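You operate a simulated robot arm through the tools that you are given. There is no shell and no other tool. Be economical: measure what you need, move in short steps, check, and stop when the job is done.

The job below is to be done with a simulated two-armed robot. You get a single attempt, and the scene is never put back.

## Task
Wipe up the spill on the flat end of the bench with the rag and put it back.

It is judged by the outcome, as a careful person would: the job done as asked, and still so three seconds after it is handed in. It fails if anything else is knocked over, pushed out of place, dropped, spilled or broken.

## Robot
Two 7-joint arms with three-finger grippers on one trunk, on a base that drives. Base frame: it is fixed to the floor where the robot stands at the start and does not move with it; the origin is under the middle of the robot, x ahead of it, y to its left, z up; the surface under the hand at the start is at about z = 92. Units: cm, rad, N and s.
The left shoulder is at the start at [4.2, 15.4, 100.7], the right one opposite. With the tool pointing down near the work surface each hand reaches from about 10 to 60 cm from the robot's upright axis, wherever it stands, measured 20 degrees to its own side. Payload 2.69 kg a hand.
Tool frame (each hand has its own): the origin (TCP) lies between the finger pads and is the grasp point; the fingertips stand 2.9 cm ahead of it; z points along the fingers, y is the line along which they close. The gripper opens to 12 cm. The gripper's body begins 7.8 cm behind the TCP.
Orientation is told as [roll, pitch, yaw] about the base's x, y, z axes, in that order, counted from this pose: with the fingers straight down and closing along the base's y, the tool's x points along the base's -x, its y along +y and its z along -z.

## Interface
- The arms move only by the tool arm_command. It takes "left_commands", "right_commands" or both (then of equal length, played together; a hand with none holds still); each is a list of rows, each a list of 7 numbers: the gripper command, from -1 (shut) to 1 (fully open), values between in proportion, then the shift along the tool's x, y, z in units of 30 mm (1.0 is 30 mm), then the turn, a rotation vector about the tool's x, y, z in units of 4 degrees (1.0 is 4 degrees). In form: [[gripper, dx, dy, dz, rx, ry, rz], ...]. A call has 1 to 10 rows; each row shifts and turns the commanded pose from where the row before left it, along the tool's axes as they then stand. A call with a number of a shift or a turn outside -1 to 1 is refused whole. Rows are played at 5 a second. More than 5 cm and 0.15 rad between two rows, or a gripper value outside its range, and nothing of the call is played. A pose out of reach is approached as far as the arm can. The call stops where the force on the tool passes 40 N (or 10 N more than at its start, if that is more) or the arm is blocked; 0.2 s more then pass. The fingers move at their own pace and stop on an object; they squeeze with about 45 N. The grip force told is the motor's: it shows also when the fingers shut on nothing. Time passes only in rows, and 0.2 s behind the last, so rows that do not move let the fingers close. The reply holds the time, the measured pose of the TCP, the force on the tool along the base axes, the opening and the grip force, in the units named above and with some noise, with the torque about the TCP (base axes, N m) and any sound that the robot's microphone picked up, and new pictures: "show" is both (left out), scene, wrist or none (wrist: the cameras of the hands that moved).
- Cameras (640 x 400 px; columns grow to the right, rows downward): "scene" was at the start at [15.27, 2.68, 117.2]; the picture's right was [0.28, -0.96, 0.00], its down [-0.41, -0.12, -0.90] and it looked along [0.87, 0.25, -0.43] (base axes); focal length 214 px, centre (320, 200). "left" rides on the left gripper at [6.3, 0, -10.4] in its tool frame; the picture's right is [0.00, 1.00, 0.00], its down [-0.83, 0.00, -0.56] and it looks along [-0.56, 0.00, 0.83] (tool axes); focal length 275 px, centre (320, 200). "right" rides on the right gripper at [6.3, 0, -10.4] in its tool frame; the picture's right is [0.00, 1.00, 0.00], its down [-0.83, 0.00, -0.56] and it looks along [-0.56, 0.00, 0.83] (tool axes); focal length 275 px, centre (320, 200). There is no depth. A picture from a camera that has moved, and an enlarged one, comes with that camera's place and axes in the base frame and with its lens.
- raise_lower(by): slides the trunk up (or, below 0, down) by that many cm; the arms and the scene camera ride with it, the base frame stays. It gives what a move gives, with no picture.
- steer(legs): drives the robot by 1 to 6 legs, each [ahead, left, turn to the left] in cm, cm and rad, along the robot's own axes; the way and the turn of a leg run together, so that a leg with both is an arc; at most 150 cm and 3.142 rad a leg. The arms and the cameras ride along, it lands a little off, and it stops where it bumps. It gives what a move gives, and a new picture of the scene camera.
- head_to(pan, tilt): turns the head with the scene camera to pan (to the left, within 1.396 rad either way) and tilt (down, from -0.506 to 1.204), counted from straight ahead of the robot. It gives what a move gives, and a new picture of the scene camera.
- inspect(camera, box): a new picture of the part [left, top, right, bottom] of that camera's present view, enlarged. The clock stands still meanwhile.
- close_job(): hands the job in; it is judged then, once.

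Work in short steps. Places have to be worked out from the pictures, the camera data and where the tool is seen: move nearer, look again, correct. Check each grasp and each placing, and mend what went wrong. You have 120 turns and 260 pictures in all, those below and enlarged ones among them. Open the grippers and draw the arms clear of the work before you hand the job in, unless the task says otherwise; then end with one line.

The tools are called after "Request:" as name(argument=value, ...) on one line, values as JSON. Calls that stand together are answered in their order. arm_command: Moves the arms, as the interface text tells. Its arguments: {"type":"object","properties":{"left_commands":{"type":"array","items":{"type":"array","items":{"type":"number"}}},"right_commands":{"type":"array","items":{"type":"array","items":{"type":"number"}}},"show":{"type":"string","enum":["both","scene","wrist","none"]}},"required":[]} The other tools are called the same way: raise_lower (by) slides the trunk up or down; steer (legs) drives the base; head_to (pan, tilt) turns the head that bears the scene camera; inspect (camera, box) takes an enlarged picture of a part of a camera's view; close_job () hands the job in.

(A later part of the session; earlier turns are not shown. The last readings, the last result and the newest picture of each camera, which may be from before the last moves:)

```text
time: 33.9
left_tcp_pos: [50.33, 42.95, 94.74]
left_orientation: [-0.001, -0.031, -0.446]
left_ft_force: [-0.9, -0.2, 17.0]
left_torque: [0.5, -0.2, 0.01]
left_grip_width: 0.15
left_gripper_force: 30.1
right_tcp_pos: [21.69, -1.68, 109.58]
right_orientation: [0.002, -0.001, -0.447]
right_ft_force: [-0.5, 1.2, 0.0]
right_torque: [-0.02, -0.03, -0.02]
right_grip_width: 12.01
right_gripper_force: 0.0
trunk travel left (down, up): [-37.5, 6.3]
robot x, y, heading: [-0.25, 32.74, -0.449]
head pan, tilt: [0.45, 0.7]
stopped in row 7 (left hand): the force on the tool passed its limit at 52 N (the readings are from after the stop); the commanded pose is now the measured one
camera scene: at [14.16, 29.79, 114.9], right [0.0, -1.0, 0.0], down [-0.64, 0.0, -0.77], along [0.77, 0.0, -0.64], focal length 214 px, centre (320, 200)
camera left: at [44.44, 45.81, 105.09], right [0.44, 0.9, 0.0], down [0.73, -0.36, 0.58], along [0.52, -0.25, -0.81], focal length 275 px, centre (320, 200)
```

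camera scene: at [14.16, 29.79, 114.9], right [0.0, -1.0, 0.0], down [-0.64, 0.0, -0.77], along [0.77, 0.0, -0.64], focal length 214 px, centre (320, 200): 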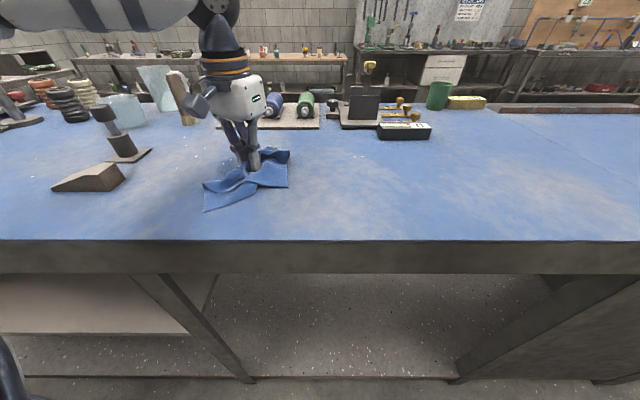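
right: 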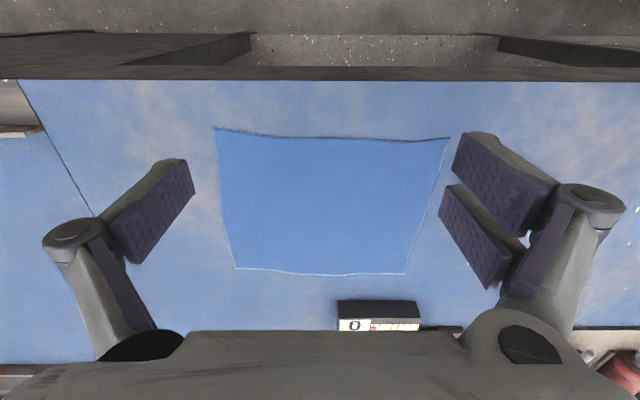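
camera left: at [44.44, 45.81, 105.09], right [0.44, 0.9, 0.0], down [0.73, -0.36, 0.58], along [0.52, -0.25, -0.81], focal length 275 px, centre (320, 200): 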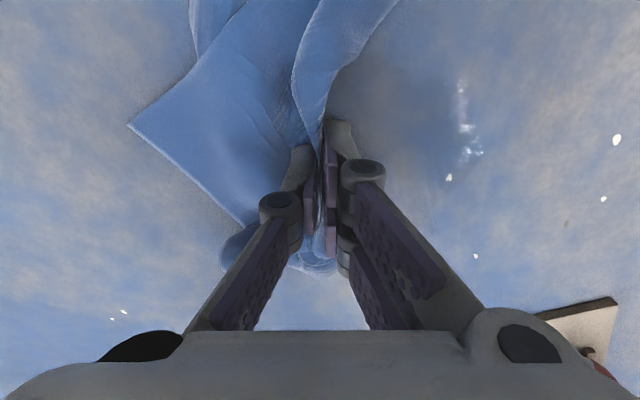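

The rag bunched underneath and the force limit stopped the stroke. Wet remains along x 49–55, y 49–51, so I lift, shift to (45.5, 50.5), set it down and stroke away again.

Request:
arm_command(left_commands=[[-1, 0, 0, -0.8, 0, 0, 0], [-1, 0.8, 0.54, 0, 0, 0, 0], [-1, 0.8, 0.54, 0, 0, 0, 0], [-1, 0.8, 0.54, 0, 0, 0, 0], [-1, 0, 0, 0.7, 0, 0, 0], [-1, 0, 0, 0.07, 0, 0, 0], [-1, 0, 0, 0, 0, 0, 0]], show="none")

Request:
arm_command(left_commands=[[-1, -0.6, 0.29, 0, 0, 0, 0], [-1, -0.6, 0.29, 0, 0, 0, 0], [-1, -0.6, 0.29, 0, 0, 0, 0], [-1, -0.6, 0.29, 0, 0, 0, 0], [-1, -0.6, 0.29, 0, 0, 0, 0], [-1, -0.6, 0.29, 0, 0, 0, 0], [-1, -0.6, 0.29, 0, 0, 0, 0], [-1, 0, 0, 0, 0, 0, 0]])

```text
time: 35.5
left_tcp_pos: [46.04, 50.23, 94.75]
left_orientation: [0.0, -0.029, -0.447]
left_ft_force: [-3.2, -6.5, 28.8]
left_torque: [-0.55, 0.39, 0.03]
left_grip_width: 0.3
left_gripper_force: 31.5
right_tcp_pos: [21.77, -1.69, 109.72]
right_orientation: [0.0, -0.001, -0.448]
right_ft_force: [0.1, 0.5, 0.1]
right_torque: [0.01, 0.03, -0.02]
right_grip_width: 12.0
right_gripper_force: 0.1
trunk travel left (down, up): [-37.5, 6.3]
robot x, y, heading: [0.04, 32.39, -0.447]
head pan, tilt: [0.45, 0.7]
```

```text
time: 37.3
left_tcp_pos: [59.88, 50.53, 94.94]
left_orientation: [0.0, -0.025, -0.445]
left_ft_force: [0.7, 1.0, -1.2]
left_torque: [0.05, -0.03, -0.01]
left_grip_width: 0.16
left_gripper_force: 30.6
right_tcp_pos: [21.7, -1.63, 109.66]
right_orientation: [0.0, -0.001, -0.449]
right_ft_force: [0.1, 0.1, -1.0]
right_torque: [0.02, -0.01, 0.0]
right_grip_width: 12.0
right_gripper_force: 0.0
trunk travel left (down, up): [-37.5, 6.3]
robot x, y, heading: [-0.05, 32.51, -0.446]
head pan, tilt: [0.45, 0.7]
camera scene: at [14.26, 29.8, 114.9], right [0.0, -1.0, 0.0], down [-0.64, 0.0, -0.77], along [0.77, 0.0, -0.64], focal length 214 px, centre (320, 200)
camera left: at [54.07, 53.37, 105.17], right [0.44, 0.9, 0.0], down [0.74, -0.36, 0.58], along [0.52, -0.25, -0.82], focal length 275 px, centre (320, 200)
```

scene: 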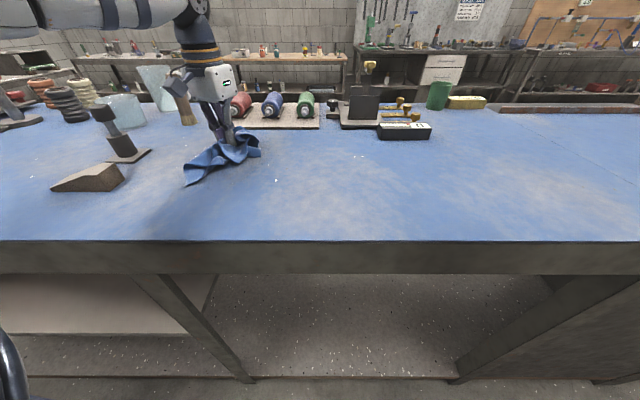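
left: 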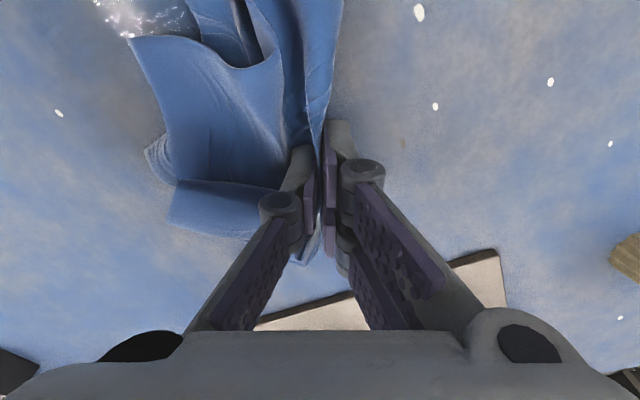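

Wet is still visible near (51, 46). I lift the rag and move it aside to see what is left.

Request:
arm_command(left_commands=[[-1, 0, 0, -0.9, 0, 0, 0], [-1, 0, 0, -0.9, 0, 0, 0], [-1, 0, 0, -0.9, 0, 0, 0], [-1, 0, -0.9, 0, 0, 0, 0], [-1, 0, -0.9, 0, 0, 0, 0], [-1, 0, -0.9, 0, 0, 0, 0], [-1, 0, -0.9, 0, 0, 0, 0], [-1, 0, -0.9, 0, 0, 0, 0], [-1, 0, 0, 0, 0, 0, 0]])

Request:
inspect(camera="scene", box=[130, 110, 290, 210])

```text
time: 39.3
left_tcp_pos: [53.9, 38.39, 102.99]
left_orientation: [-0.001, -0.023, -0.447]
left_ft_force: [-1.6, -2.0, 1.9]
left_torque: [-0.64, 0.35, -0.02]
left_grip_width: 0.29
left_gripper_force: 31.1
right_tcp_pos: [21.85, -1.73, 109.73]
right_orientation: [0.001, -0.001, -0.448]
right_ft_force: [-0.4, -0.2, -0.1]
right_torque: [0.01, 0.0, 0.01]
right_grip_width: 12.01
right_gripper_force: 0.1
trunk travel left (down, up): [-37.5, 6.3]
robot x, y, heading: [0.18, 32.47, -0.446]
head pan, tilt: [0.45, 0.7]
camera scene: at [14.3, 29.85, 114.91], right [0.0, -1.0, 0.0], down [-0.64, 0.0, -0.76], along [0.76, 0.0, -0.64], focal length 214 px, centre (320, 200)
camera left: at [48.03, 41.28, 113.32], right [0.44, 0.9, 0.0], down [0.74, -0.36, 0.58], along [0.52, -0.25, -0.82], focal length 275 px, centre (320, 200)
```

scene: 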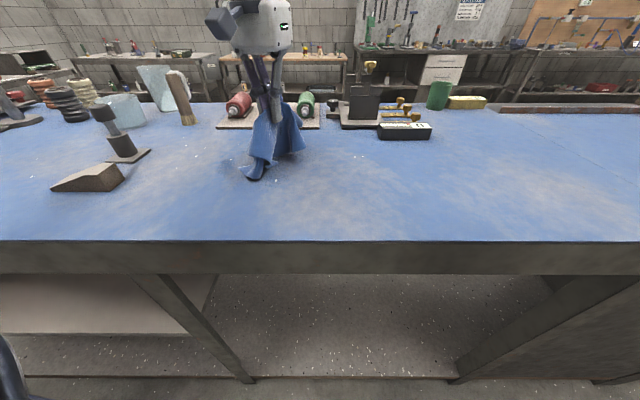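
left: 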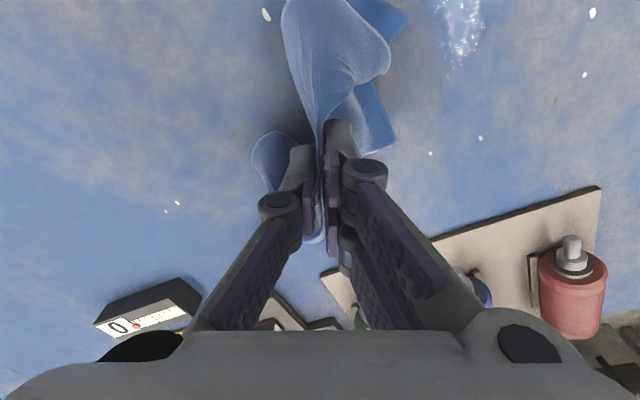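

```text
4.00 times, centred on (210, 160) of scene
camera zoom: at [14.3, 29.85, 114.91], right [0.0, -1.0, 0.0], down [-0.64, 0.0, -0.76], along [0.76, 0.0, -0.64], focal length 858 px, centre (760, 360)
```

zoom: 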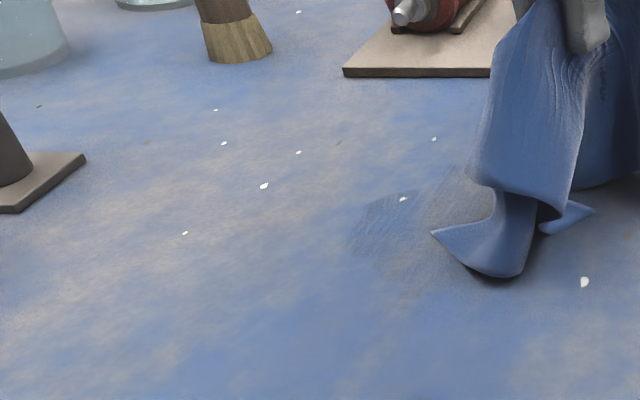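

A thin film remains at about x 49–57, y 44–51. I go back with more strokes; next lane starts at (46, 45.5).

Request:
arm_command(left_commands=[[-1, 0.83, 0.24, 0, 0, 0, 0], [-1, 0.83, 0.24, 0, 0, 0, 0], [-1, 0.83, 0.24, 0, 0, 0, 0], [-1, 0.83, 0.24, 0, 0, 0, 0], [-1, 0, 0, 0.9, 0, 0, 0], [-1, 0, 0, 0.9, 0, 0, 0], [-1, 0, 0, 0.8, 0, 0, 0], [-1, 0, 0, 0.1, 0, 0, 0], [-1, 0, 0, 0.06, 0, 0, 0], [-1, 0, 0, 0, 0, 0, 0]], show="none")

Request:
arm_command(left_commands=[[-1, -0.6, 0.29, 0.02, 0, 0, 0], [-1, -0.6, 0.29, 0.02, 0, 0, 0], [-1, -0.6, 0.29, 0.02, 0, 0, 0], [-1, -0.6, 0.29, 0.02, 0, 0, 0], [-1, -0.6, 0.29, 0, 0, 0, 0], [-1, -0.6, 0.29, 0, 0, 0, 0], [-1, 0, 0, 0, 0, 0, 0]], show="wrist")

```text
time: 41.3
left_tcp_pos: [46.45, 45.14, 95.08]
left_orientation: [0.003, -0.041, -0.445]
left_ft_force: [-1.8, 5.9, 29.3]
left_torque: [0.77, 0.09, -0.08]
left_grip_width: 0.3
left_gripper_force: 30.7
right_tcp_pos: [21.62, -1.57, 109.75]
right_orientation: [0.003, -0.002, -0.446]
right_ft_force: [0.1, 0.1, -0.6]
right_torque: [-0.01, 0.01, -0.01]
right_grip_width: 11.99
right_gripper_force: 0.1
trunk travel left (down, up): [-37.5, 6.3]
robot x, y, heading: [0.17, 32.16, -0.445]
head pan, tilt: [0.45, 0.7]
stopped in row 10 (left hand): the force on the tool passed its limit at 53 N (the readings are from after the stop); the commanded pose is now the measured one
```

```text
time: 42.9
left_tcp_pos: [58.55, 45.32, 95.03]
left_orientation: [0.005, -0.036, -0.447]
left_ft_force: [0.1, 4.4, 29.2]
left_torque: [1.09, 0.1, -0.11]
left_grip_width: 0.37
left_gripper_force: 32.9
right_tcp_pos: [21.65, -1.64, 109.75]
right_orientation: [0.002, -0.003, -0.446]
right_ft_force: [0.1, -0.1, -0.6]
right_torque: [-0.01, 0.03, 0.0]
right_grip_width: 12.0
right_gripper_force: 0.0
trunk travel left (down, up): [-37.5, 6.3]
robot x, y, heading: [0.03, 32.47, -0.441]
head pan, tilt: [0.45, 0.7]
camera left: at [52.51, 48.25, 105.23], right [0.44, 0.9, 0.0], down [0.73, -0.35, 0.59], along [0.53, -0.25, -0.81], focal length 275 px, centre (320, 200)
```

left: 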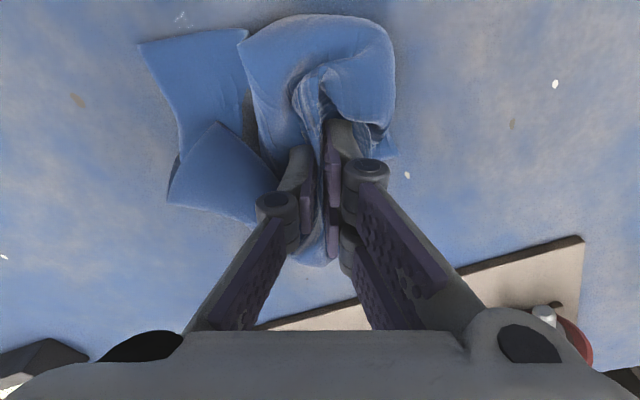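

A good stroke with a steady 29 N. I shift 2.5 cm to the left and stroke back, raised 1 mm.

Request:
arm_command(left_commands=[[-1, 0.36, 0.75, -0.03, 0, 0, 0], [-1, 0.6, -0.29, 0, 0, 0, 0], [-1, 0.6, -0.29, 0, 0, 0, 0], [-1, 0.6, -0.29, 0, 0, 0, 0], [-1, 0.6, -0.29, 0, 0, 0, 0], [-1, 0.6, -0.29, 0, 0, 0, 0], [-1, 0.6, -0.29, 0, 0, 0, 0], [-1, 0, 0, 0, 0, 0, 0]], show="wrist")

```text
time: 44.0
left_tcp_pos: [52.16, 47.65, 94.95]
left_orientation: [0.001, -0.045, -0.448]
left_ft_force: [-1.4, 0.8, 22.6]
left_torque: [-0.14, 0.47, 0.01]
left_grip_width: 0.31
left_gripper_force: 35.9
right_tcp_pos: [21.71, -1.68, 109.58]
right_orientation: [0.001, -0.003, -0.447]
right_ft_force: [0.4, 0.2, 0.7]
right_torque: [-0.05, -0.04, -0.02]
right_grip_width: 12.0
right_gripper_force: 0.1
trunk travel left (down, up): [-37.5, 6.3]
robot x, y, heading: [0.07, 32.39, -0.445]
head pan, tilt: [0.45, 0.7]
stopped in row 5 (left hand): the force on the tool passed its limit at 52 N (the readings are from after the stop); the commanded pose is now the measured one
camera left: at [46.12, 50.6, 105.19], right [0.44, 0.9, 0.0], down [0.72, -0.35, 0.59], along [0.53, -0.26, -0.81], focal length 275 px, centre (320, 200)
```

left: 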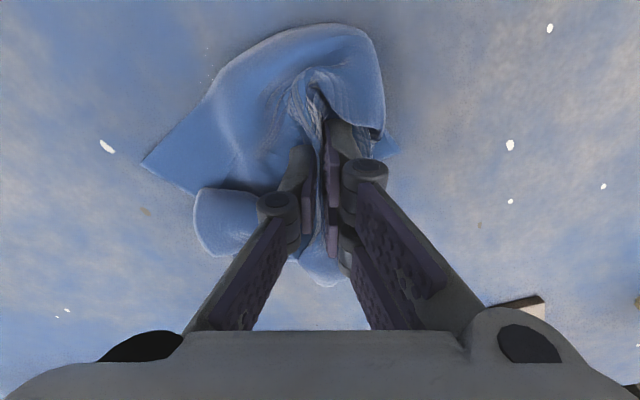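

The hand is at (52, 47.6), resting on the wad. I finish the back stroke slightly raised, shift to y≈50.5 and stroke away.

Request:
arm_command(left_commands=[[-1, 0.6, -0.29, -0.06, 0, 0, 0], [-1, 0.6, -0.29, 0, 0, 0, 0], [-1, 0.6, -0.29, 0, 0, 0, 0], [-1, 0.36, 0.75, 0, 0, 0, 0], [-1, 0, 0, 0, 0, 0, 0]], show="none")

Request:
arm_command(left_commands=[[-1, -0.6, 0.29, 0, 0, 0, 0], [-1, -0.6, 0.29, 0, 0, 0, 0], [-1, -0.6, 0.29, 0, 0, 0, 0], [-1, -0.6, 0.29, 0, 0, 0, 0], [-1, -0.6, 0.29, 0, 0, 0, 0], [-1, -0.6, 0.29, 0, 0, 0, 0], [-1, 0, 0, 0, 0, 0, 0]], show="wrist")

```text
time: 45.2
left_tcp_pos: [46.09, 50.18, 95.06]
left_orientation: [0.005, -0.042, -0.446]
left_ft_force: [3.2, 1.6, 39.9]
left_torque: [1.21, 0.23, -0.08]
left_grip_width: 0.36
left_gripper_force: 31.8
right_tcp_pos: [21.68, -1.71, 109.7]
right_orientation: [0.003, -0.002, -0.446]
right_ft_force: [-0.2, -0.9, -0.1]
right_torque: [0.04, 0.01, -0.02]
right_grip_width: 12.0
right_gripper_force: 0.1
trunk travel left (down, up): [-37.5, 6.3]
robot x, y, heading: [0.28, 32.49, -0.445]
head pan, tilt: [0.45, 0.7]
```

```text
time: 46.8
left_tcp_pos: [58.4, 50.29, 95.17]
left_orientation: [-0.001, -0.038, -0.446]
left_ft_force: [-0.8, -0.9, 3.8]
left_torque: [0.02, 0.01, 0.0]
left_grip_width: 0.37
left_gripper_force: 29.8
right_tcp_pos: [21.8, -1.7, 109.79]
right_orientation: [0.001, 0.0, -0.446]
right_ft_force: [-0.4, 0.7, -0.4]
right_torque: [0.0, 0.0, -0.02]
right_grip_width: 11.99
right_gripper_force: 0.1
trunk travel left (down, up): [-37.5, 6.3]
robot x, y, heading: [-0.25, 32.44, -0.447]
head pan, tilt: [0.45, 0.7]
camera left: at [52.34, 53.2, 105.33], right [0.44, 0.9, 0.0], down [0.73, -0.35, 0.59], along [0.53, -0.25, -0.81], focal length 275 px, centre (320, 200)
```

left: 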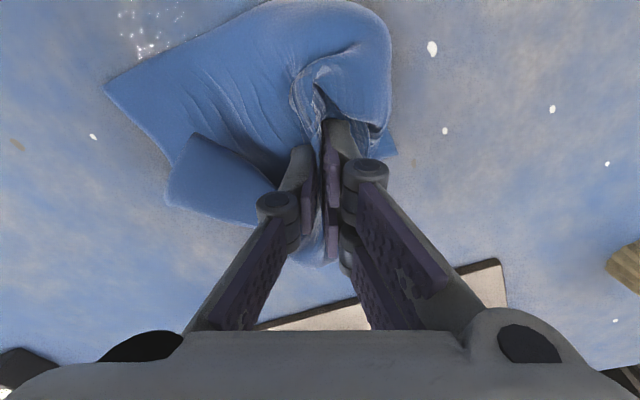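

Some glints remain near (50, 46.5). I lift and move aside to (48, 38) for a proper look.

Request:
arm_command(left_commands=[[-1, 0, 0, -0.9, 0, 0, 0], [-1, 0, 0, -0.9, 0, 0, 0], [-1, 0, 0, -0.9, 0, 0, 0], [-1, 0.23, -0.85, 0, 0, 0, 0], [-1, 0.23, -0.85, 0, 0, 0, 0], [-1, 0.23, -0.85, 0, 0, 0, 0], [-1, 0.23, -0.85, 0, 0, 0, 0], [-1, 0.23, -0.85, 0, 0, 0, 0], [-1, 0.23, -0.85, 0, 0, 0, 0], [-1, 0, 0, 0, 0, 0, 0]], show="wrist")

Request:
inspect(camera="left", box=[320, 0, 640, 200])

Request:
inspect(camera="scene", box=[130, 110, 290, 210])

```text
time: 49.0
left_tcp_pos: [47.69, 38.09, 103.06]
left_orientation: [0.0, -0.041, -0.447]
left_ft_force: [-0.6, -0.2, 3.0]
left_torque: [0.15, -0.08, 0.0]
left_grip_width: 0.35
left_gripper_force: 35.7
right_tcp_pos: [21.91, -1.61, 109.63]
right_orientation: [0.0, 0.0, -0.446]
right_ft_force: [0.0, 0.1, -0.3]
right_torque: [0.0, 0.0, -0.02]
right_grip_width: 12.01
right_gripper_force: 0.1
trunk travel left (down, up): [-37.5, 6.3]
robot x, y, heading: [0.27, 32.45, -0.45]
head pan, tilt: [0.45, 0.7]
camera left: at [41.56, 41.17, 113.17], right [0.44, 0.9, 0.0], down [0.73, -0.35, 0.59], along [0.53, -0.26, -0.81], focal length 275 px, centre (320, 200)
```

left: 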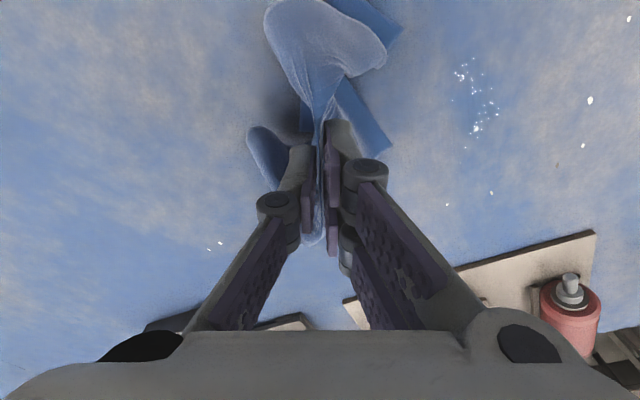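

```text
2.00 times, centred on (480, 100) of left
camera zoom: at [41.56, 41.17, 113.17], right [0.44, 0.9, 0.0], down [0.73, -0.35, 0.59], along [0.53, -0.26, -0.81], focal length 551 px, centre (0, 400)
```

zoom: 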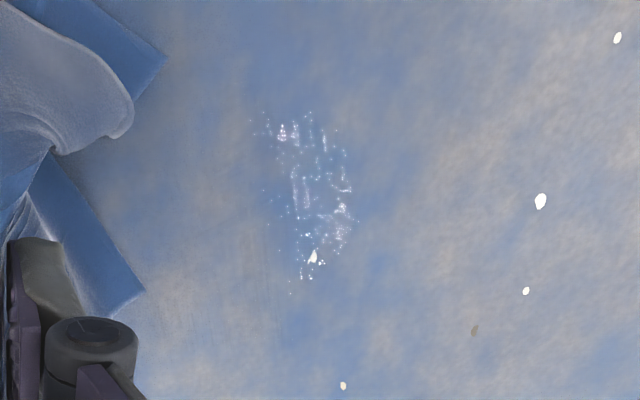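

```text
4.00 times, centred on (210, 160) of scene
camera zoom: at [14.31, 29.84, 114.91], right [0.0, -1.0, 0.0], down [-0.64, 0.0, -0.76], along [0.76, 0.0, -0.64], focal length 858 px, centre (760, 360)
```

zoom: 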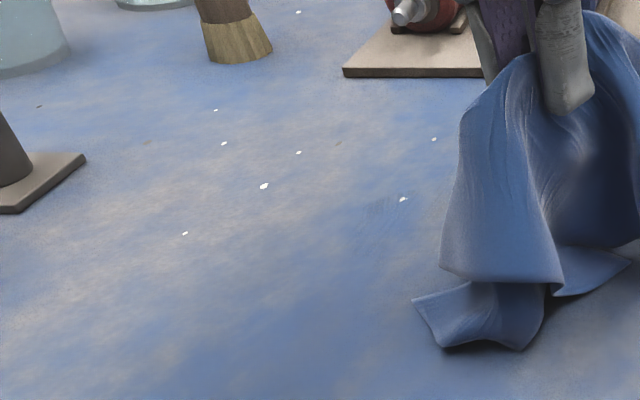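

Nearly gone: a thin residue remains at x 49–56, y 47.5–50. I make another pressed pass right along y≈49.

Request:
arm_command(left_commands=[[-1, 0.525, 0.76, 0, 0, 0, 0], [-1, 0.525, 0.76, 0, 0, 0, 0], [-1, 0.525, 0.76, 0, 0, 0, 0], [-1, 0.525, 0.76, 0, 0, 0, 0], [-1, 0, 0, 0.9, 0, 0, 0], [-1, 0, 0, 0.9, 0, 0, 0], [-1, 0, 0, 0.85, 0, 0, 0], [-1, 0, 0, 0.05, 0, 0, 0], [-1, 0, 0, 0, 0, 0, 0]], show="none")

Request:
arm_command(left_commands=[[-1, -0.6, 0.29, 0.02, 0, 0, 0], [-1, -0.6, 0.29, 0.02, 0, 0, 0], [-1, -0.6, 0.29, 0.02, 0, 0, 0], [-1, -0.6, 0.29, 0.02, 0, 0, 0], [-1, -0.6, 0.29, 0, 0, 0, 0], [-1, -0.6, 0.29, 0, 0, 0, 0], [-1, 0, 0, 0, 0, 0, 0]], show="wrist")

```text
time: 51.0
left_tcp_pos: [46.0, 48.96, 95.05]
left_orientation: [0.004, -0.046, -0.446]
left_ft_force: [4.7, -0.7, 41.8]
left_torque: [0.16, 0.58, 0.1]
left_grip_width: 0.14
left_gripper_force: 30.3
right_tcp_pos: [21.66, -1.75, 109.81]
right_orientation: [0.003, -0.005, -0.446]
right_ft_force: [1.1, 0.5, 0.2]
right_torque: [-0.01, 0.0, -0.03]
right_grip_width: 11.99
right_gripper_force: 0.1
trunk travel left (down, up): [-37.5, 6.3]
robot x, y, heading: [0.11, 32.26, -0.449]
head pan, tilt: [0.45, 0.7]
```

```text
time: 52.6
left_tcp_pos: [57.97, 49.06, 95.2]
left_orientation: [0.004, -0.042, -0.447]
left_ft_force: [1.9, 3.8, 22.1]
left_torque: [0.67, 0.17, -0.07]
left_grip_width: 0.4
left_gripper_force: 31.1
right_tcp_pos: [21.81, -1.77, 109.68]
right_orientation: [0.004, -0.003, -0.446]
right_ft_force: [-0.3, -0.8, 0.4]
right_torque: [0.03, 0.0, 0.0]
right_grip_width: 11.99
right_gripper_force: 0.1
trunk travel left (down, up): [-37.5, 6.3]
robot x, y, heading: [-0.3, 32.29, -0.447]
head pan, tilt: [0.45, 0.7]
camera left: at [52.01, 52.0, 105.23], right [0.44, 0.9, 0.0], down [0.73, -0.35, 0.59], along [0.53, -0.26, -0.81], focal length 275 px, centre (320, 200)
```

left: 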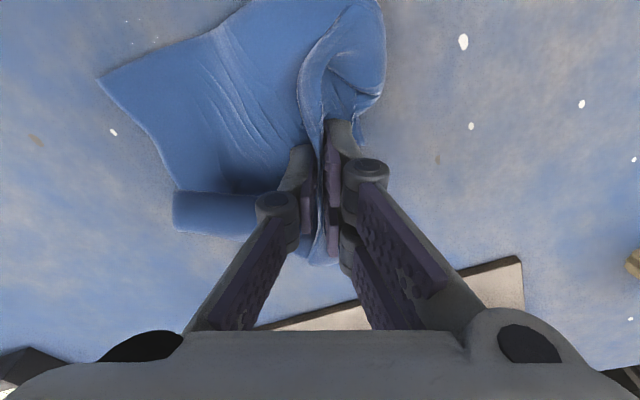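

The glints behind the rag are almost gone. I stroke back about 1 cm over, then away again.

Request:
arm_command(left_commands=[[-1, -0.18, -0.37, -0.04, 0, 0, 0], [-1, 0.6, -0.29, -0.02, 0, 0, 0], [-1, 0.6, -0.29, -0.02, 0, 0, 0], [-1, 0.6, -0.29, 0, 0, 0, 0], [-1, 0.6, -0.29, 0, 0, 0, 0], [-1, 0.6, -0.29, 0, 0, 0, 0], [-1, 0.6, -0.29, 0, 0, 0, 0], [-1, 0, 0, 0, 0, 0, 0]], show="none")

Request:
arm_command(left_commands=[[-1, -0.6, 0.29, 0.01, 0, 0, 0], [-1, -0.6, 0.29, 0.01, 0, 0, 0], [-1, -0.6, 0.29, 0.01, 0, 0, 0], [-1, -0.6, 0.29, 0.01, 0, 0, 0], [-1, -0.6, 0.29, 0, 0, 0, 0], [-1, 0, 0, 0, 0, 0, 0]], show="none")

```text
time: 54.6
left_tcp_pos: [46.3, 47.89, 95.03]
left_orientation: [0.003, -0.048, -0.447]
left_ft_force: [2.9, 5.2, 28.8]
left_torque: [0.78, 0.3, -0.16]
left_grip_width: 0.37
left_gripper_force: 30.9
right_tcp_pos: [21.85, -1.74, 109.71]
right_orientation: [0.001, -0.001, -0.446]
right_ft_force: [1.3, -0.2, -0.7]
right_torque: [0.03, -0.03, 0.02]
right_grip_width: 12.01
right_gripper_force: 0.1
trunk travel left (down, up): [-37.5, 6.3]
robot x, y, heading: [0.19, 32.22, -0.454]
head pan, tilt: [0.45, 0.7]
stopped in row 8 (left hand): the force on the tool passed its limit at 53 N (the readings are from after the stop); the commanded pose is now the measured one
```

```text
time: 56.0
left_tcp_pos: [56.18, 47.76, 94.99]
left_orientation: [0.003, -0.046, -0.446]
left_ft_force: [1.4, 4.2, 22.5]
left_torque: [0.95, 0.07, -0.1]
left_grip_width: 0.4
left_gripper_force: 33.6
right_tcp_pos: [21.84, -1.73, 109.75]
right_orientation: [0.001, -0.002, -0.446]
right_ft_force: [-0.3, -1.2, 0.0]
right_torque: [0.0, 0.06, -0.01]
right_grip_width: 12.0
right_gripper_force: 0.0
trunk travel left (down, up): [-37.5, 6.3]
robot x, y, heading: [0.12, 32.33, -0.447]
head pan, tilt: [0.45, 0.7]
```

Two more full-pressure strokes are done. I lift and move aside to look again.

Request:
arm_command(left_commands=[[-1, 0, 0, -0.9, 0, 0, 0], [-1, 0, 0, -0.9, 0, 0, 0], [-1, 0, 0, -0.9, 0, 0, 0], [-1, 0.23, -0.85, 0, 0, 0, 0], [-1, 0.23, -0.85, 0, 0, 0, 0], [-1, 0.23, -0.85, 0, 0, 0, 0], [-1, 0.23, -0.85, 0, 0, 0, 0], [-1, 0.23, -0.85, 0, 0, 0, 0], [-1, 0, 0, 0, 0, 0, 0]], show="none")

Request:
inspect(camera="left", box=[320, 0, 640, 200])

Request:
inspect(camera="scene", box=[130, 110, 290, 210])

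```text
time: 58.0
left_tcp_pos: [47.25, 38.07, 102.95]
left_orientation: [0.002, -0.041, -0.447]
left_ft_force: [0.5, 0.2, -0.4]
left_torque: [0.06, -0.03, -0.01]
left_grip_width: 0.35
left_gripper_force: 31.1
right_tcp_pos: [21.88, -1.57, 109.71]
right_orientation: [0.001, 0.0, -0.446]
right_ft_force: [-0.3, 0.3, 0.4]
right_torque: [-0.01, -0.01, 0.01]
right_grip_width: 11.98
right_gripper_force: 0.1
trunk travel left (down, up): [-37.5, 6.3]
robot x, y, heading: [0.16, 32.16, -0.443]
head pan, tilt: [0.45, 0.7]
```

```text
2.00 times, centred on (480, 100) of left
camera zoom: at [41.12, 41.03, 113.06], right [0.44, 0.9, 0.0], down [0.73, -0.35, 0.59], along [0.53, -0.26, -0.81], focal length 551 px, centre (0, 400)
```

zoom: 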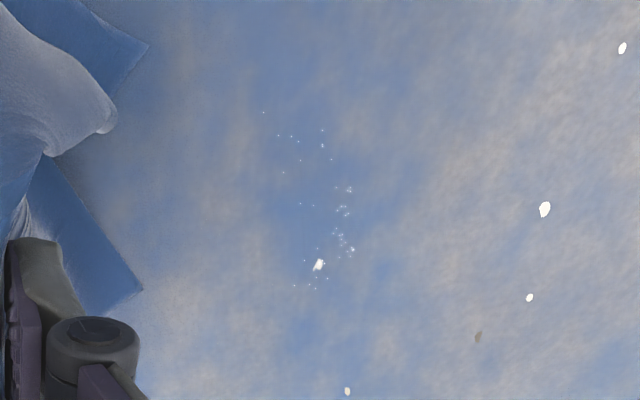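

```text
4.00 times, centred on (210, 160) of scene
camera zoom: at [14.31, 29.85, 114.91], right [0.0, -1.0, 0.0], down [-0.64, 0.0, -0.76], along [0.76, 0.0, -0.64], focal length 858 px, centre (760, 360)
```

zoom: 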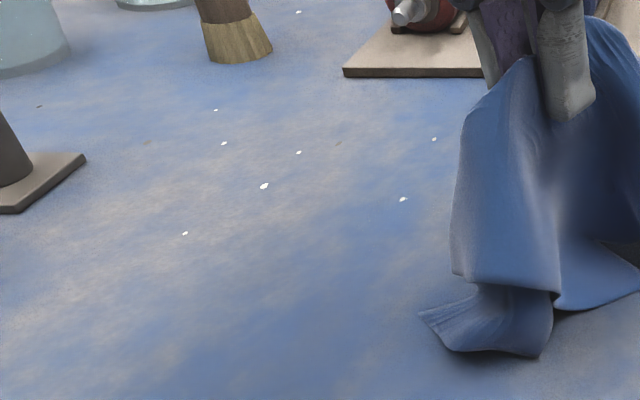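

A few specks are left near (53, 49.8). One more pass at y≈50.3 out and back.

Request:
arm_command(left_commands=[[-1, 0.535, 0.87, 0, 0, 0, 0], [-1, 0.535, 0.87, 0, 0, 0, 0], [-1, 0.535, 0.87, 0, 0, 0, 0], [-1, 0.535, 0.87, 0, 0, 0, 0], [-1, 0, 0, 0.9, 0, 0, 0], [-1, 0, 0, 0.9, 0, 0, 0], [-1, 0, 0, 0.83, 0, 0, 0], [-1, 0, 0, 0.05, 0, 0, 0], [-1, 0, 0, 0, 0, 0, 0]], show="none")

Request:
arm_command(left_commands=[[-1, -0.6, 0.29, 0.02, 0, 0, 0], [-1, -0.6, 0.29, 0.02, 0, 0, 0], [-1, -0.6, 0.29, 0.02, 0, 0, 0], [-1, -0.6, 0.29, 0.02, 0, 0, 0], [-1, -0.6, 0.29, 0, 0, 0, 0], [-1, -0.6, 0.29, 0, 0, 0, 0], [-1, 0, 0, 0, 0, 0, 0]], show="none")

Request:
arm_command(left_commands=[[-1, 0.1, 0.2, -0.04, 0, 0, 0], [-1, 0.6, -0.29, -0.02, 0, 0, 0], [-1, 0.6, -0.29, -0.02, 0, 0, 0], [-1, 0.6, -0.29, 0, 0, 0, 0], [-1, 0.6, -0.29, 0, 0, 0, 0], [-1, 0.6, -0.29, 0, 0, 0, 0], [-1, 0, 0, 0, 0, 0, 0]], show="none")

```text
time: 60.0
left_tcp_pos: [46.32, 49.98, 94.97]
left_orientation: [0.004, -0.047, -0.446]
left_ft_force: [-0.4, -1.8, 25.5]
left_torque: [-0.18, 0.69, 0.1]
left_grip_width: 0.26
left_gripper_force: 35.3
right_tcp_pos: [21.78, -1.74, 109.75]
right_orientation: [0.002, -0.002, -0.448]
right_ft_force: [-0.5, 0.0, 0.6]
right_torque: [-0.01, 0.06, 0.0]
right_grip_width: 12.02
right_gripper_force: 0.1
trunk travel left (down, up): [-37.5, 6.3]
robot x, y, heading: [0.34, 32.03, -0.45]
head pan, tilt: [0.45, 0.7]
```

```text
time: 61.6
left_tcp_pos: [58.1, 50.08, 94.97]
left_orientation: [0.006, -0.047, -0.446]
left_ft_force: [1.5, 4.3, 17.7]
left_torque: [-0.08, 0.23, 0.02]
left_grip_width: 0.1
left_gripper_force: 28.8
right_tcp_pos: [21.74, -1.68, 109.79]
right_orientation: [0.003, -0.003, -0.446]
right_ft_force: [-0.7, 0.2, 0.8]
right_torque: [0.01, -0.02, -0.01]
right_grip_width: 12.01
right_gripper_force: 0.0
trunk travel left (down, up): [-37.5, 6.3]
robot x, y, heading: [0.14, 32.32, -0.444]
head pan, tilt: [0.45, 0.7]
```

```text
time: 63.2
left_tcp_pos: [48.2, 50.9, 94.92]
left_orientation: [0.004, -0.045, -0.445]
left_ft_force: [3.3, 5.3, 23.2]
left_torque: [0.01, 0.46, -0.08]
left_grip_width: 0.25
left_gripper_force: 30.8
right_tcp_pos: [21.84, -1.61, 109.75]
right_orientation: [0.001, -0.001, -0.448]
right_ft_force: [-0.8, -0.6, -0.2]
right_torque: [0.03, -0.01, 0.01]
right_grip_width: 12.01
right_gripper_force: 0.0
trunk travel left (down, up): [-37.5, 6.3]
robot x, y, heading: [0.13, 32.37, -0.449]
head pan, tilt: [0.45, 0.7]
```

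Both passes ran with 18–25 N. Lift, move aside and look.

Request:
arm_command(left_commands=[[-1, 0, 0, -0.9, 0, 0, 0], [-1, 0, 0, -0.9, 0, 0, 0], [-1, 0, 0, -0.9, 0, 0, 0], [-1, -0.4, -0.85, 0, 0, 0, 0], [-1, -0.4, -0.85, 0, 0, 0, 0], [-1, -0.4, -0.85, 0, 0, 0, 0], [-1, -0.4, -0.85, 0, 0, 0, 0], [-1, -0.4, -0.85, 0, 0, 0, 0], [-1, 0, 0, 0, 0, 0, 0]], show="none")

Request:
inspect(camera="left", box=[320, 0, 640, 200])

Request:
inspect(camera="scene", box=[130, 110, 290, 210])

```text
time: 65.2
left_tcp_pos: [47.84, 36.67, 103.08]
left_orientation: [0.001, -0.044, -0.446]
left_ft_force: [0.2, 0.1, -1.6]
left_torque: [-0.01, 0.0, -0.03]
left_grip_width: 0.36
left_gripper_force: 29.8
right_tcp_pos: [21.92, -1.62, 109.75]
right_orientation: [-0.001, 0.0, -0.448]
right_ft_force: [0.0, 0.0, -1.0]
right_torque: [-0.01, -0.01, -0.01]
right_grip_width: 11.98
right_gripper_force: 0.0
trunk travel left (down, up): [-37.5, 6.3]
robot x, y, heading: [-0.02, 32.52, -0.449]
head pan, tilt: [0.45, 0.7]
```

```text
2.00 times, centred on (480, 100) of left
camera zoom: at [41.77, 39.7, 113.35], right [0.44, 0.9, 0.0], down [0.73, -0.35, 0.59], along [0.53, -0.26, -0.81], focal length 551 px, centre (0, 400)
```

zoom: 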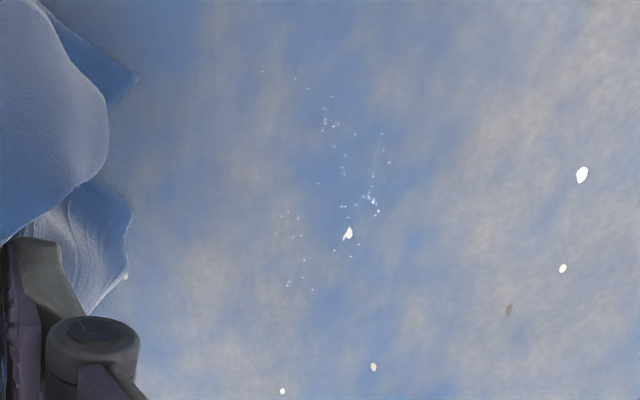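

```text
4.00 times, centred on (210, 160) of scene
camera zoom: at [14.31, 29.87, 114.91], right [0.0, -1.0, 0.0], down [-0.64, 0.0, -0.76], along [0.76, 0.0, -0.64], focal length 858 px, centre (760, 360)
```

zoom: 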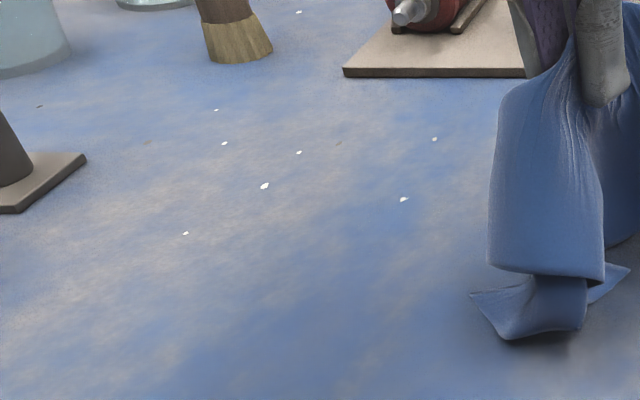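

Only tiny faint specks remain. I do a last set of cross strokes along y at x≈50 and x≈53.

Request:
arm_command(left_commands=[[-1, 0.13, 0.84, 0, 0, 0, 0], [-1, 0.13, 0.84, 0, 0, 0, 0], [-1, 0.13, 0.84, 0, 0, 0, 0], [-1, 0, 0, 0.9, 0, 0, 0], [-1, 0, 0, 0.9, 0, 0, 0], [-1, 0, 0, 0.83, 0, 0, 0], [-1, 0, 0, 0.05, 0, 0, 0], [-1, 0, 0, 0, 0, 0, 0]], show="none")

Request:
arm_command(left_commands=[[-1, 0.3, 0.63, 0, 0, 0, 0], [-1, 0.3, 0.63, 0, 0, 0, 0], [-1, 0.3, 0.63, 0, 0, 0, 0], [-1, 0.3, 0.63, 0, 0, 0, 0], [-1, -0.75, 0.36, -0.02, 0, 0, 0], [-1, 0, 0, 0, 0, 0, 0]], show="none")

Request:
arm_command(left_commands=[[-1, -0.3, -0.63, 0, 0, 0, 0], [-1, -0.3, -0.63, 0, 0, 0, 0], [-1, -0.3, -0.63, 0, 0, 0, 0], [-1, -0.3, -0.63, 0, 0, 0, 0], [-1, 0, 0, 0, 0, 0, 0]], show="none")

```text
time: 67.0
left_tcp_pos: [50.32, 43.93, 95.12]
left_orientation: [0.002, -0.044, -0.446]
left_ft_force: [-0.5, 0.0, 2.6]
left_torque: [-0.33, 0.12, -0.05]
left_grip_width: 0.17
left_gripper_force: 31.9
right_tcp_pos: [21.84, -1.74, 109.9]
right_orientation: [0.0, 0.0, -0.447]
right_ft_force: [-0.4, -0.4, -0.1]
right_torque: [0.02, -0.01, -0.01]
right_grip_width: 11.99
right_gripper_force: 0.1
trunk travel left (down, up): [-37.5, 6.3]
robot x, y, heading: [-0.27, 32.38, -0.445]
head pan, tilt: [0.45, 0.7]
```

```text
time: 68.4
left_tcp_pos: [52.88, 52.25, 95.06]
left_orientation: [0.002, -0.044, -0.445]
left_ft_force: [0.0, -1.1, 1.9]
left_torque: [0.01, -0.04, -0.02]
left_grip_width: 0.15
left_gripper_force: 32.2
right_tcp_pos: [21.83, -1.64, 109.68]
right_orientation: [0.0, 0.0, -0.447]
right_ft_force: [-0.7, -0.2, -0.8]
right_torque: [0.02, 0.0, -0.03]
right_grip_width: 12.01
right_gripper_force: 0.0
trunk travel left (down, up): [-37.5, 6.3]
robot x, y, heading: [-0.13, 32.51, -0.448]
head pan, tilt: [0.45, 0.7]
```

```text
time: 69.6
left_tcp_pos: [52.86, 44.09, 95.3]
left_orientation: [0.002, -0.042, -0.446]
left_ft_force: [0.0, 1.3, 0.3]
left_torque: [0.08, -0.05, 0.02]
left_grip_width: 0.33
left_gripper_force: 30.8
right_tcp_pos: [21.84, -1.59, 109.65]
right_orientation: [0.0, 0.0, -0.447]
right_ft_force: [0.1, -0.2, 1.0]
right_torque: [0.02, 0.02, 0.0]
right_grip_width: 12.02
right_gripper_force: 0.1
trunk travel left (down, up): [-37.5, 6.3]
robot x, y, heading: [0.04, 32.7, -0.45]
head pan, tilt: [0.45, 0.7]
```

Those strokes were too light. I press 4–5 mm deeper and repeat.

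Request:
arm_command(left_commands=[[-1, 0, 0, 0.08, 0, 0, 0], [-1, 0, 0, 0.06, 0, 0, 0], [-1, 0, 0, 0.04, 0, 0, 0], [-1, 0, 0, 0, 0, 0, 0]], show="none")

Request:
arm_command(left_commands=[[-1, 0.3, 0.63, 0, 0, 0, 0], [-1, 0.3, 0.63, 0, 0, 0, 0], [-1, 0.3, 0.63, 0, 0, 0, 0], [-1, 0.3, 0.63, 0, 0, 0, 0], [-1, 0, 0, 0, 0, 0, 0]], show="wrist")

```text
time: 70.6
left_tcp_pos: [52.82, 43.83, 95.05]
left_orientation: [0.003, -0.048, -0.446]
left_ft_force: [0.7, 1.2, 27.8]
left_torque: [-0.16, 0.37, 0.03]
left_grip_width: 0.24
left_gripper_force: 34.1
right_tcp_pos: [21.67, -1.79, 109.87]
right_orientation: [0.002, -0.001, -0.449]
right_ft_force: [0.9, -0.7, 0.2]
right_torque: [-0.05, -0.01, 0.01]
right_grip_width: 11.98
right_gripper_force: 0.0
trunk travel left (down, up): [-37.5, 6.3]
robot x, y, heading: [0.13, 32.31, -0.446]
head pan, tilt: [0.45, 0.7]
```

```text
time: 71.8
left_tcp_pos: [52.69, 52.27, 94.82]
left_orientation: [0.008, -0.044, -0.446]
left_ft_force: [4.1, 0.4, 40.8]
left_torque: [-0.21, 0.75, 0.13]
left_grip_width: 0.15
left_gripper_force: 29.8
right_tcp_pos: [21.57, -1.87, 109.66]
right_orientation: [0.001, -0.002, -0.446]
right_ft_force: [-0.2, -0.4, 0.4]
right_torque: [-0.02, -0.04, 0.02]
right_grip_width: 11.98
right_gripper_force: 0.0
trunk travel left (down, up): [-37.5, 6.3]
robot x, y, heading: [0.22, 32.3, -0.447]
head pan, tilt: [0.45, 0.7]
camera left: at [46.55, 55.21, 104.98], right [0.44, 0.9, 0.01], down [0.72, -0.35, 0.59], along [0.54, -0.25, -0.8], focal length 275 px, centre (320, 200)
```

left: 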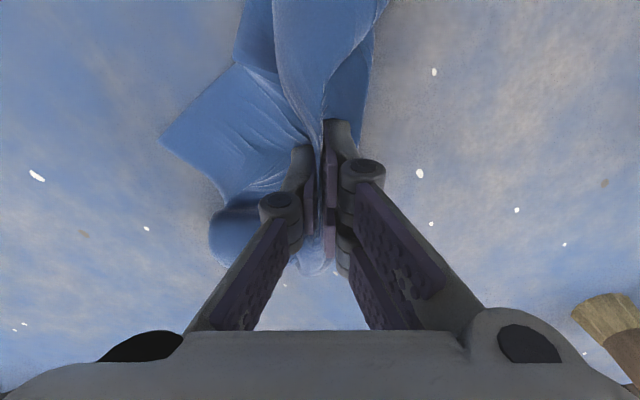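

Good pressure this time. I return along x≈50 with the same depth less 1 mm.

Request:
arm_command(left_commands=[[-1, 0.75, -0.36, -0.04, 0, 0, 0], [-1, -0.3, -0.63, 0, 0, 0, 0], [-1, -0.3, -0.63, 0, 0, 0, 0], [-1, -0.3, -0.63, 0, 0, 0, 0], [-1, -0.3, -0.63, 0, 0, 0, 0], [-1, 0, 0, 0, 0, 0, 0]], show="none")

Request:
arm_command(left_commands=[[-1, 0, 0, -0.9, 0, 0, 0], [-1, 0, 0, -0.9, 0, 0, 0], [-1, 0, 0, -0.9, 0, 0, 0], [-1, -0.2, -0.85, 0, 0, 0, 0], [-1, -0.2, -0.85, 0, 0, 0, 0], [-1, -0.2, -0.85, 0, 0, 0, 0], [-1, 0, 0, 0, 0, 0, 0]], show="none")

Request:
inspect(camera="left", box=[320, 0, 640, 200])

```text
time: 73.2
left_tcp_pos: [50.2, 43.75, 94.78]
left_orientation: [0.0, -0.049, -0.449]
left_ft_force: [-0.8, -1.9, 48.0]
left_torque: [-0.21, 0.87, 0.12]
left_grip_width: 0.21
left_gripper_force: 32.5
right_tcp_pos: [21.54, -1.86, 109.67]
right_orientation: [0.002, -0.002, -0.448]
right_ft_force: [-0.1, 0.3, -1.1]
right_torque: [0.01, 0.05, 0.0]
right_grip_width: 12.04
right_gripper_force: 0.2
trunk travel left (down, up): [-37.5, 6.3]
robot x, y, heading: [-0.05, 32.36, -0.445]
head pan, tilt: [0.45, 0.7]
```

```text
time: 74.8
left_tcp_pos: [48.55, 36.46, 103.06]
left_orientation: [0.003, -0.043, -0.448]
left_ft_force: [1.3, 1.5, -2.2]
left_torque: [0.05, -0.03, 0.02]
left_grip_width: 0.37
left_gripper_force: 31.0
right_tcp_pos: [21.92, -1.51, 109.78]
right_orientation: [-0.001, 0.0, -0.448]
right_ft_force: [-0.2, -0.5, 0.1]
right_torque: [0.0, -0.02, 0.02]
right_grip_width: 11.99
right_gripper_force: 0.0
trunk travel left (down, up): [-37.5, 6.3]
robot x, y, heading: [-0.1, 32.25, -0.45]
head pan, tilt: [0.45, 0.7]
```

```text
2.00 times, centred on (480, 100) of left
camera zoom: at [42.44, 39.5, 113.1], right [0.44, 0.9, 0.0], down [0.73, -0.35, 0.59], along [0.53, -0.26, -0.81], focal length 551 px, centre (0, 400)
```

zoom: 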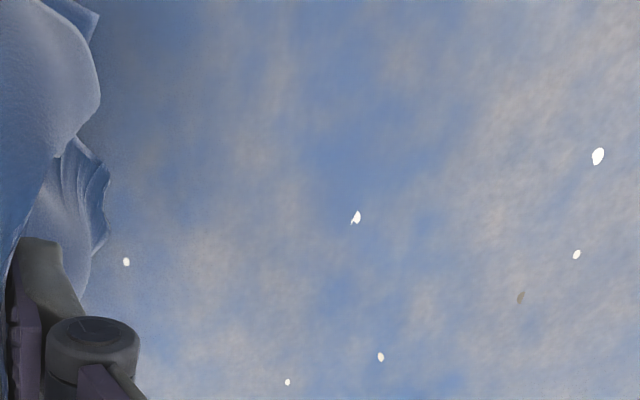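

The bench is clean; only the dried paint flecks remain. Now I bring the rag back: base 19 cm along −y, then the arm to the rag's old centre.

Request:
steer(legs=[[8.25, -17.1, 0]])

Request:
arm_command(left_commands=[[-1, -0.4, -0.83, 0, 0, 0, 0], [-1, -0.4, -0.83, 0, 0, 0, 0], [-1, -0.4, -0.83, 0, 0, 0, 0], [-1, -0.4, -0.83, 0, 0, 0, 0], [-1, -0.4, -0.83, 0, 0, 0, 0], [-1, -0.4, -0.83, 0, 0, 0, 0], [-1, 0, 0, 0, 0, 0, 0]])

```text
time: 76.7
left_tcp_pos: [48.5, 17.28, 102.94]
left_orientation: [0.004, -0.044, -0.451]
left_ft_force: [0.0, 0.7, -1.6]
left_torque: [0.12, -0.06, -0.03]
left_grip_width: 0.37
left_gripper_force: 30.3
right_tcp_pos: [21.69, -20.81, 109.67]
right_orientation: [0.0, 0.0, -0.451]
right_ft_force: [0.2, -0.5, -0.7]
right_torque: [0.05, -0.01, 0.03]
right_grip_width: 12.0
right_gripper_force: 0.1
trunk travel left (down, up): [-37.5, 6.3]
robot x, y, heading: [-0.15, 13.4, -0.457]
head pan, tilt: [0.45, 0.7]
camera scene: at [14.25, 10.62, 114.91], right [0.0, -1.0, 0.0], down [-0.64, 0.0, -0.76], along [0.76, 0.0, -0.64], focal length 214 px, centre (320, 200)
```

scene: 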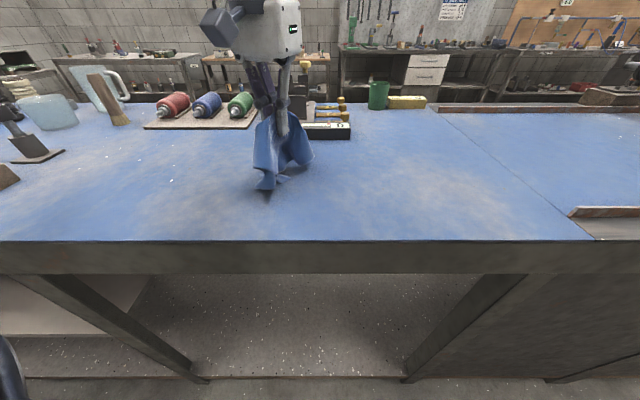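

```text
time: 78.3
left_tcp_pos: [48.43, 0.62, 102.94]
left_orientation: [0.001, -0.044, -0.453]
left_ft_force: [-0.1, 0.0, 4.2]
left_torque: [-0.22, 0.09, -0.01]
left_grip_width: 0.35
left_gripper_force: 32.0
right_tcp_pos: [21.69, -20.89, 109.65]
right_orientation: [0.0, -0.002, -0.451]
right_ft_force: [1.0, 1.1, 0.8]
right_torque: [-0.02, -0.04, -0.01]
right_grip_width: 12.01
right_gripper_force: 0.1
trunk travel left (down, up): [-37.5, 6.3]
robot x, y, heading: [0.08, 13.81, -0.451]
head pan, tilt: [0.45, 0.7]
camera scene: at [14.25, 10.71, 114.91], right [0.0, -1.0, 0.0], down [-0.64, 0.0, -0.76], along [0.76, 0.0, -0.64], focal length 214 px, centre (320, 200)
camera left: at [42.39, 3.62, 113.19], right [0.44, 0.9, 0.0], down [0.72, -0.36, 0.59], along [0.53, -0.26, -0.81], focal length 275 px, centre (320, 200)
```

scene: 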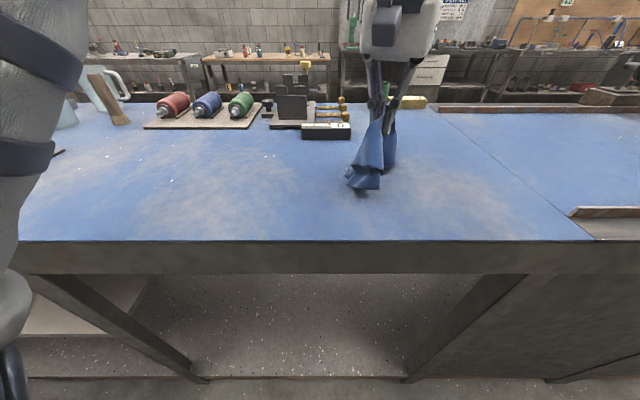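
left: 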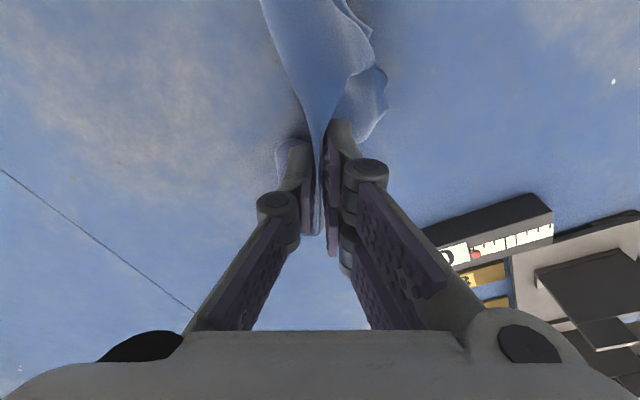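

The rag is over its old centre (48.4, 0.6). I lower it to the bench and open the fingers gently.

Request:
arm_command(left_commands=[[-1, 0, 0, 0.9, 0, 0, 0], [-1, 0, 0, 0.9, 0, 0, 0], [-1, 0, 0, 0.7, 0, 0, 0], [-0.6, 0, 0, 0, 0, 0, 0], [-0.2, 0, 0, 0, 0, 0, 0], [0.2, 0, 0, 0, 0, 0, 0], [0.2, 0, 0, 0, 0, 0, 0]])

```text
time: 79.9
left_tcp_pos: [48.78, 0.57, 95.87]
left_orientation: [0.001, -0.043, -0.45]
left_ft_force: [0.0, 0.1, -0.2]
left_torque: [0.0, -0.01, 0.0]
left_grip_width: 7.18
left_gripper_force: 0.2
right_tcp_pos: [21.82, -20.88, 109.69]
right_orientation: [0.0, 0.0, -0.453]
right_ft_force: [-0.5, -0.1, -0.1]
right_torque: [0.03, 0.03, 0.03]
right_grip_width: 12.01
right_gripper_force: 0.2
trunk travel left (down, up): [-37.5, 6.3]
robot x, y, heading: [-0.18, 13.59, -0.45]
head pan, tilt: [0.45, 0.7]
camera scene: at [14.25, 10.65, 114.91], right [0.0, -1.0, 0.0], down [-0.64, 0.0, -0.76], along [0.76, 0.0, -0.64], focal length 214 px, centre (320, 200)
camera left: at [42.72, 3.51, 105.94], right [0.44, 0.9, 0.0], down [0.72, -0.36, 0.59], along [0.53, -0.26, -0.81], focal length 275 px, centre (320, 200)
```

scene: 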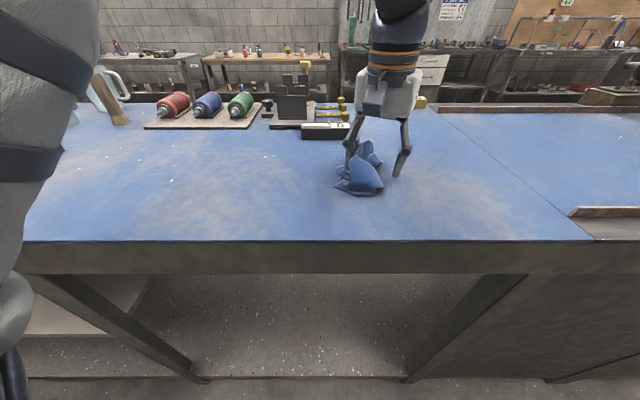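
left: 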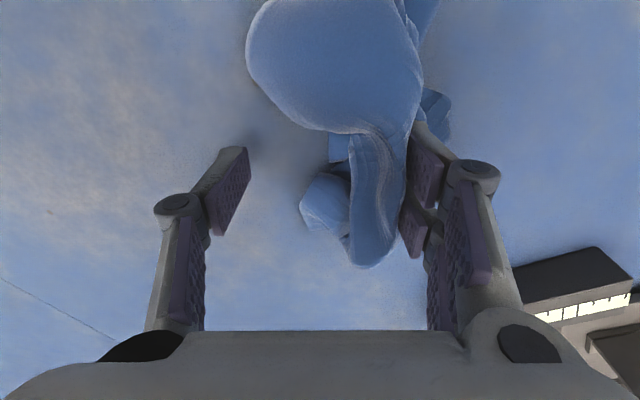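

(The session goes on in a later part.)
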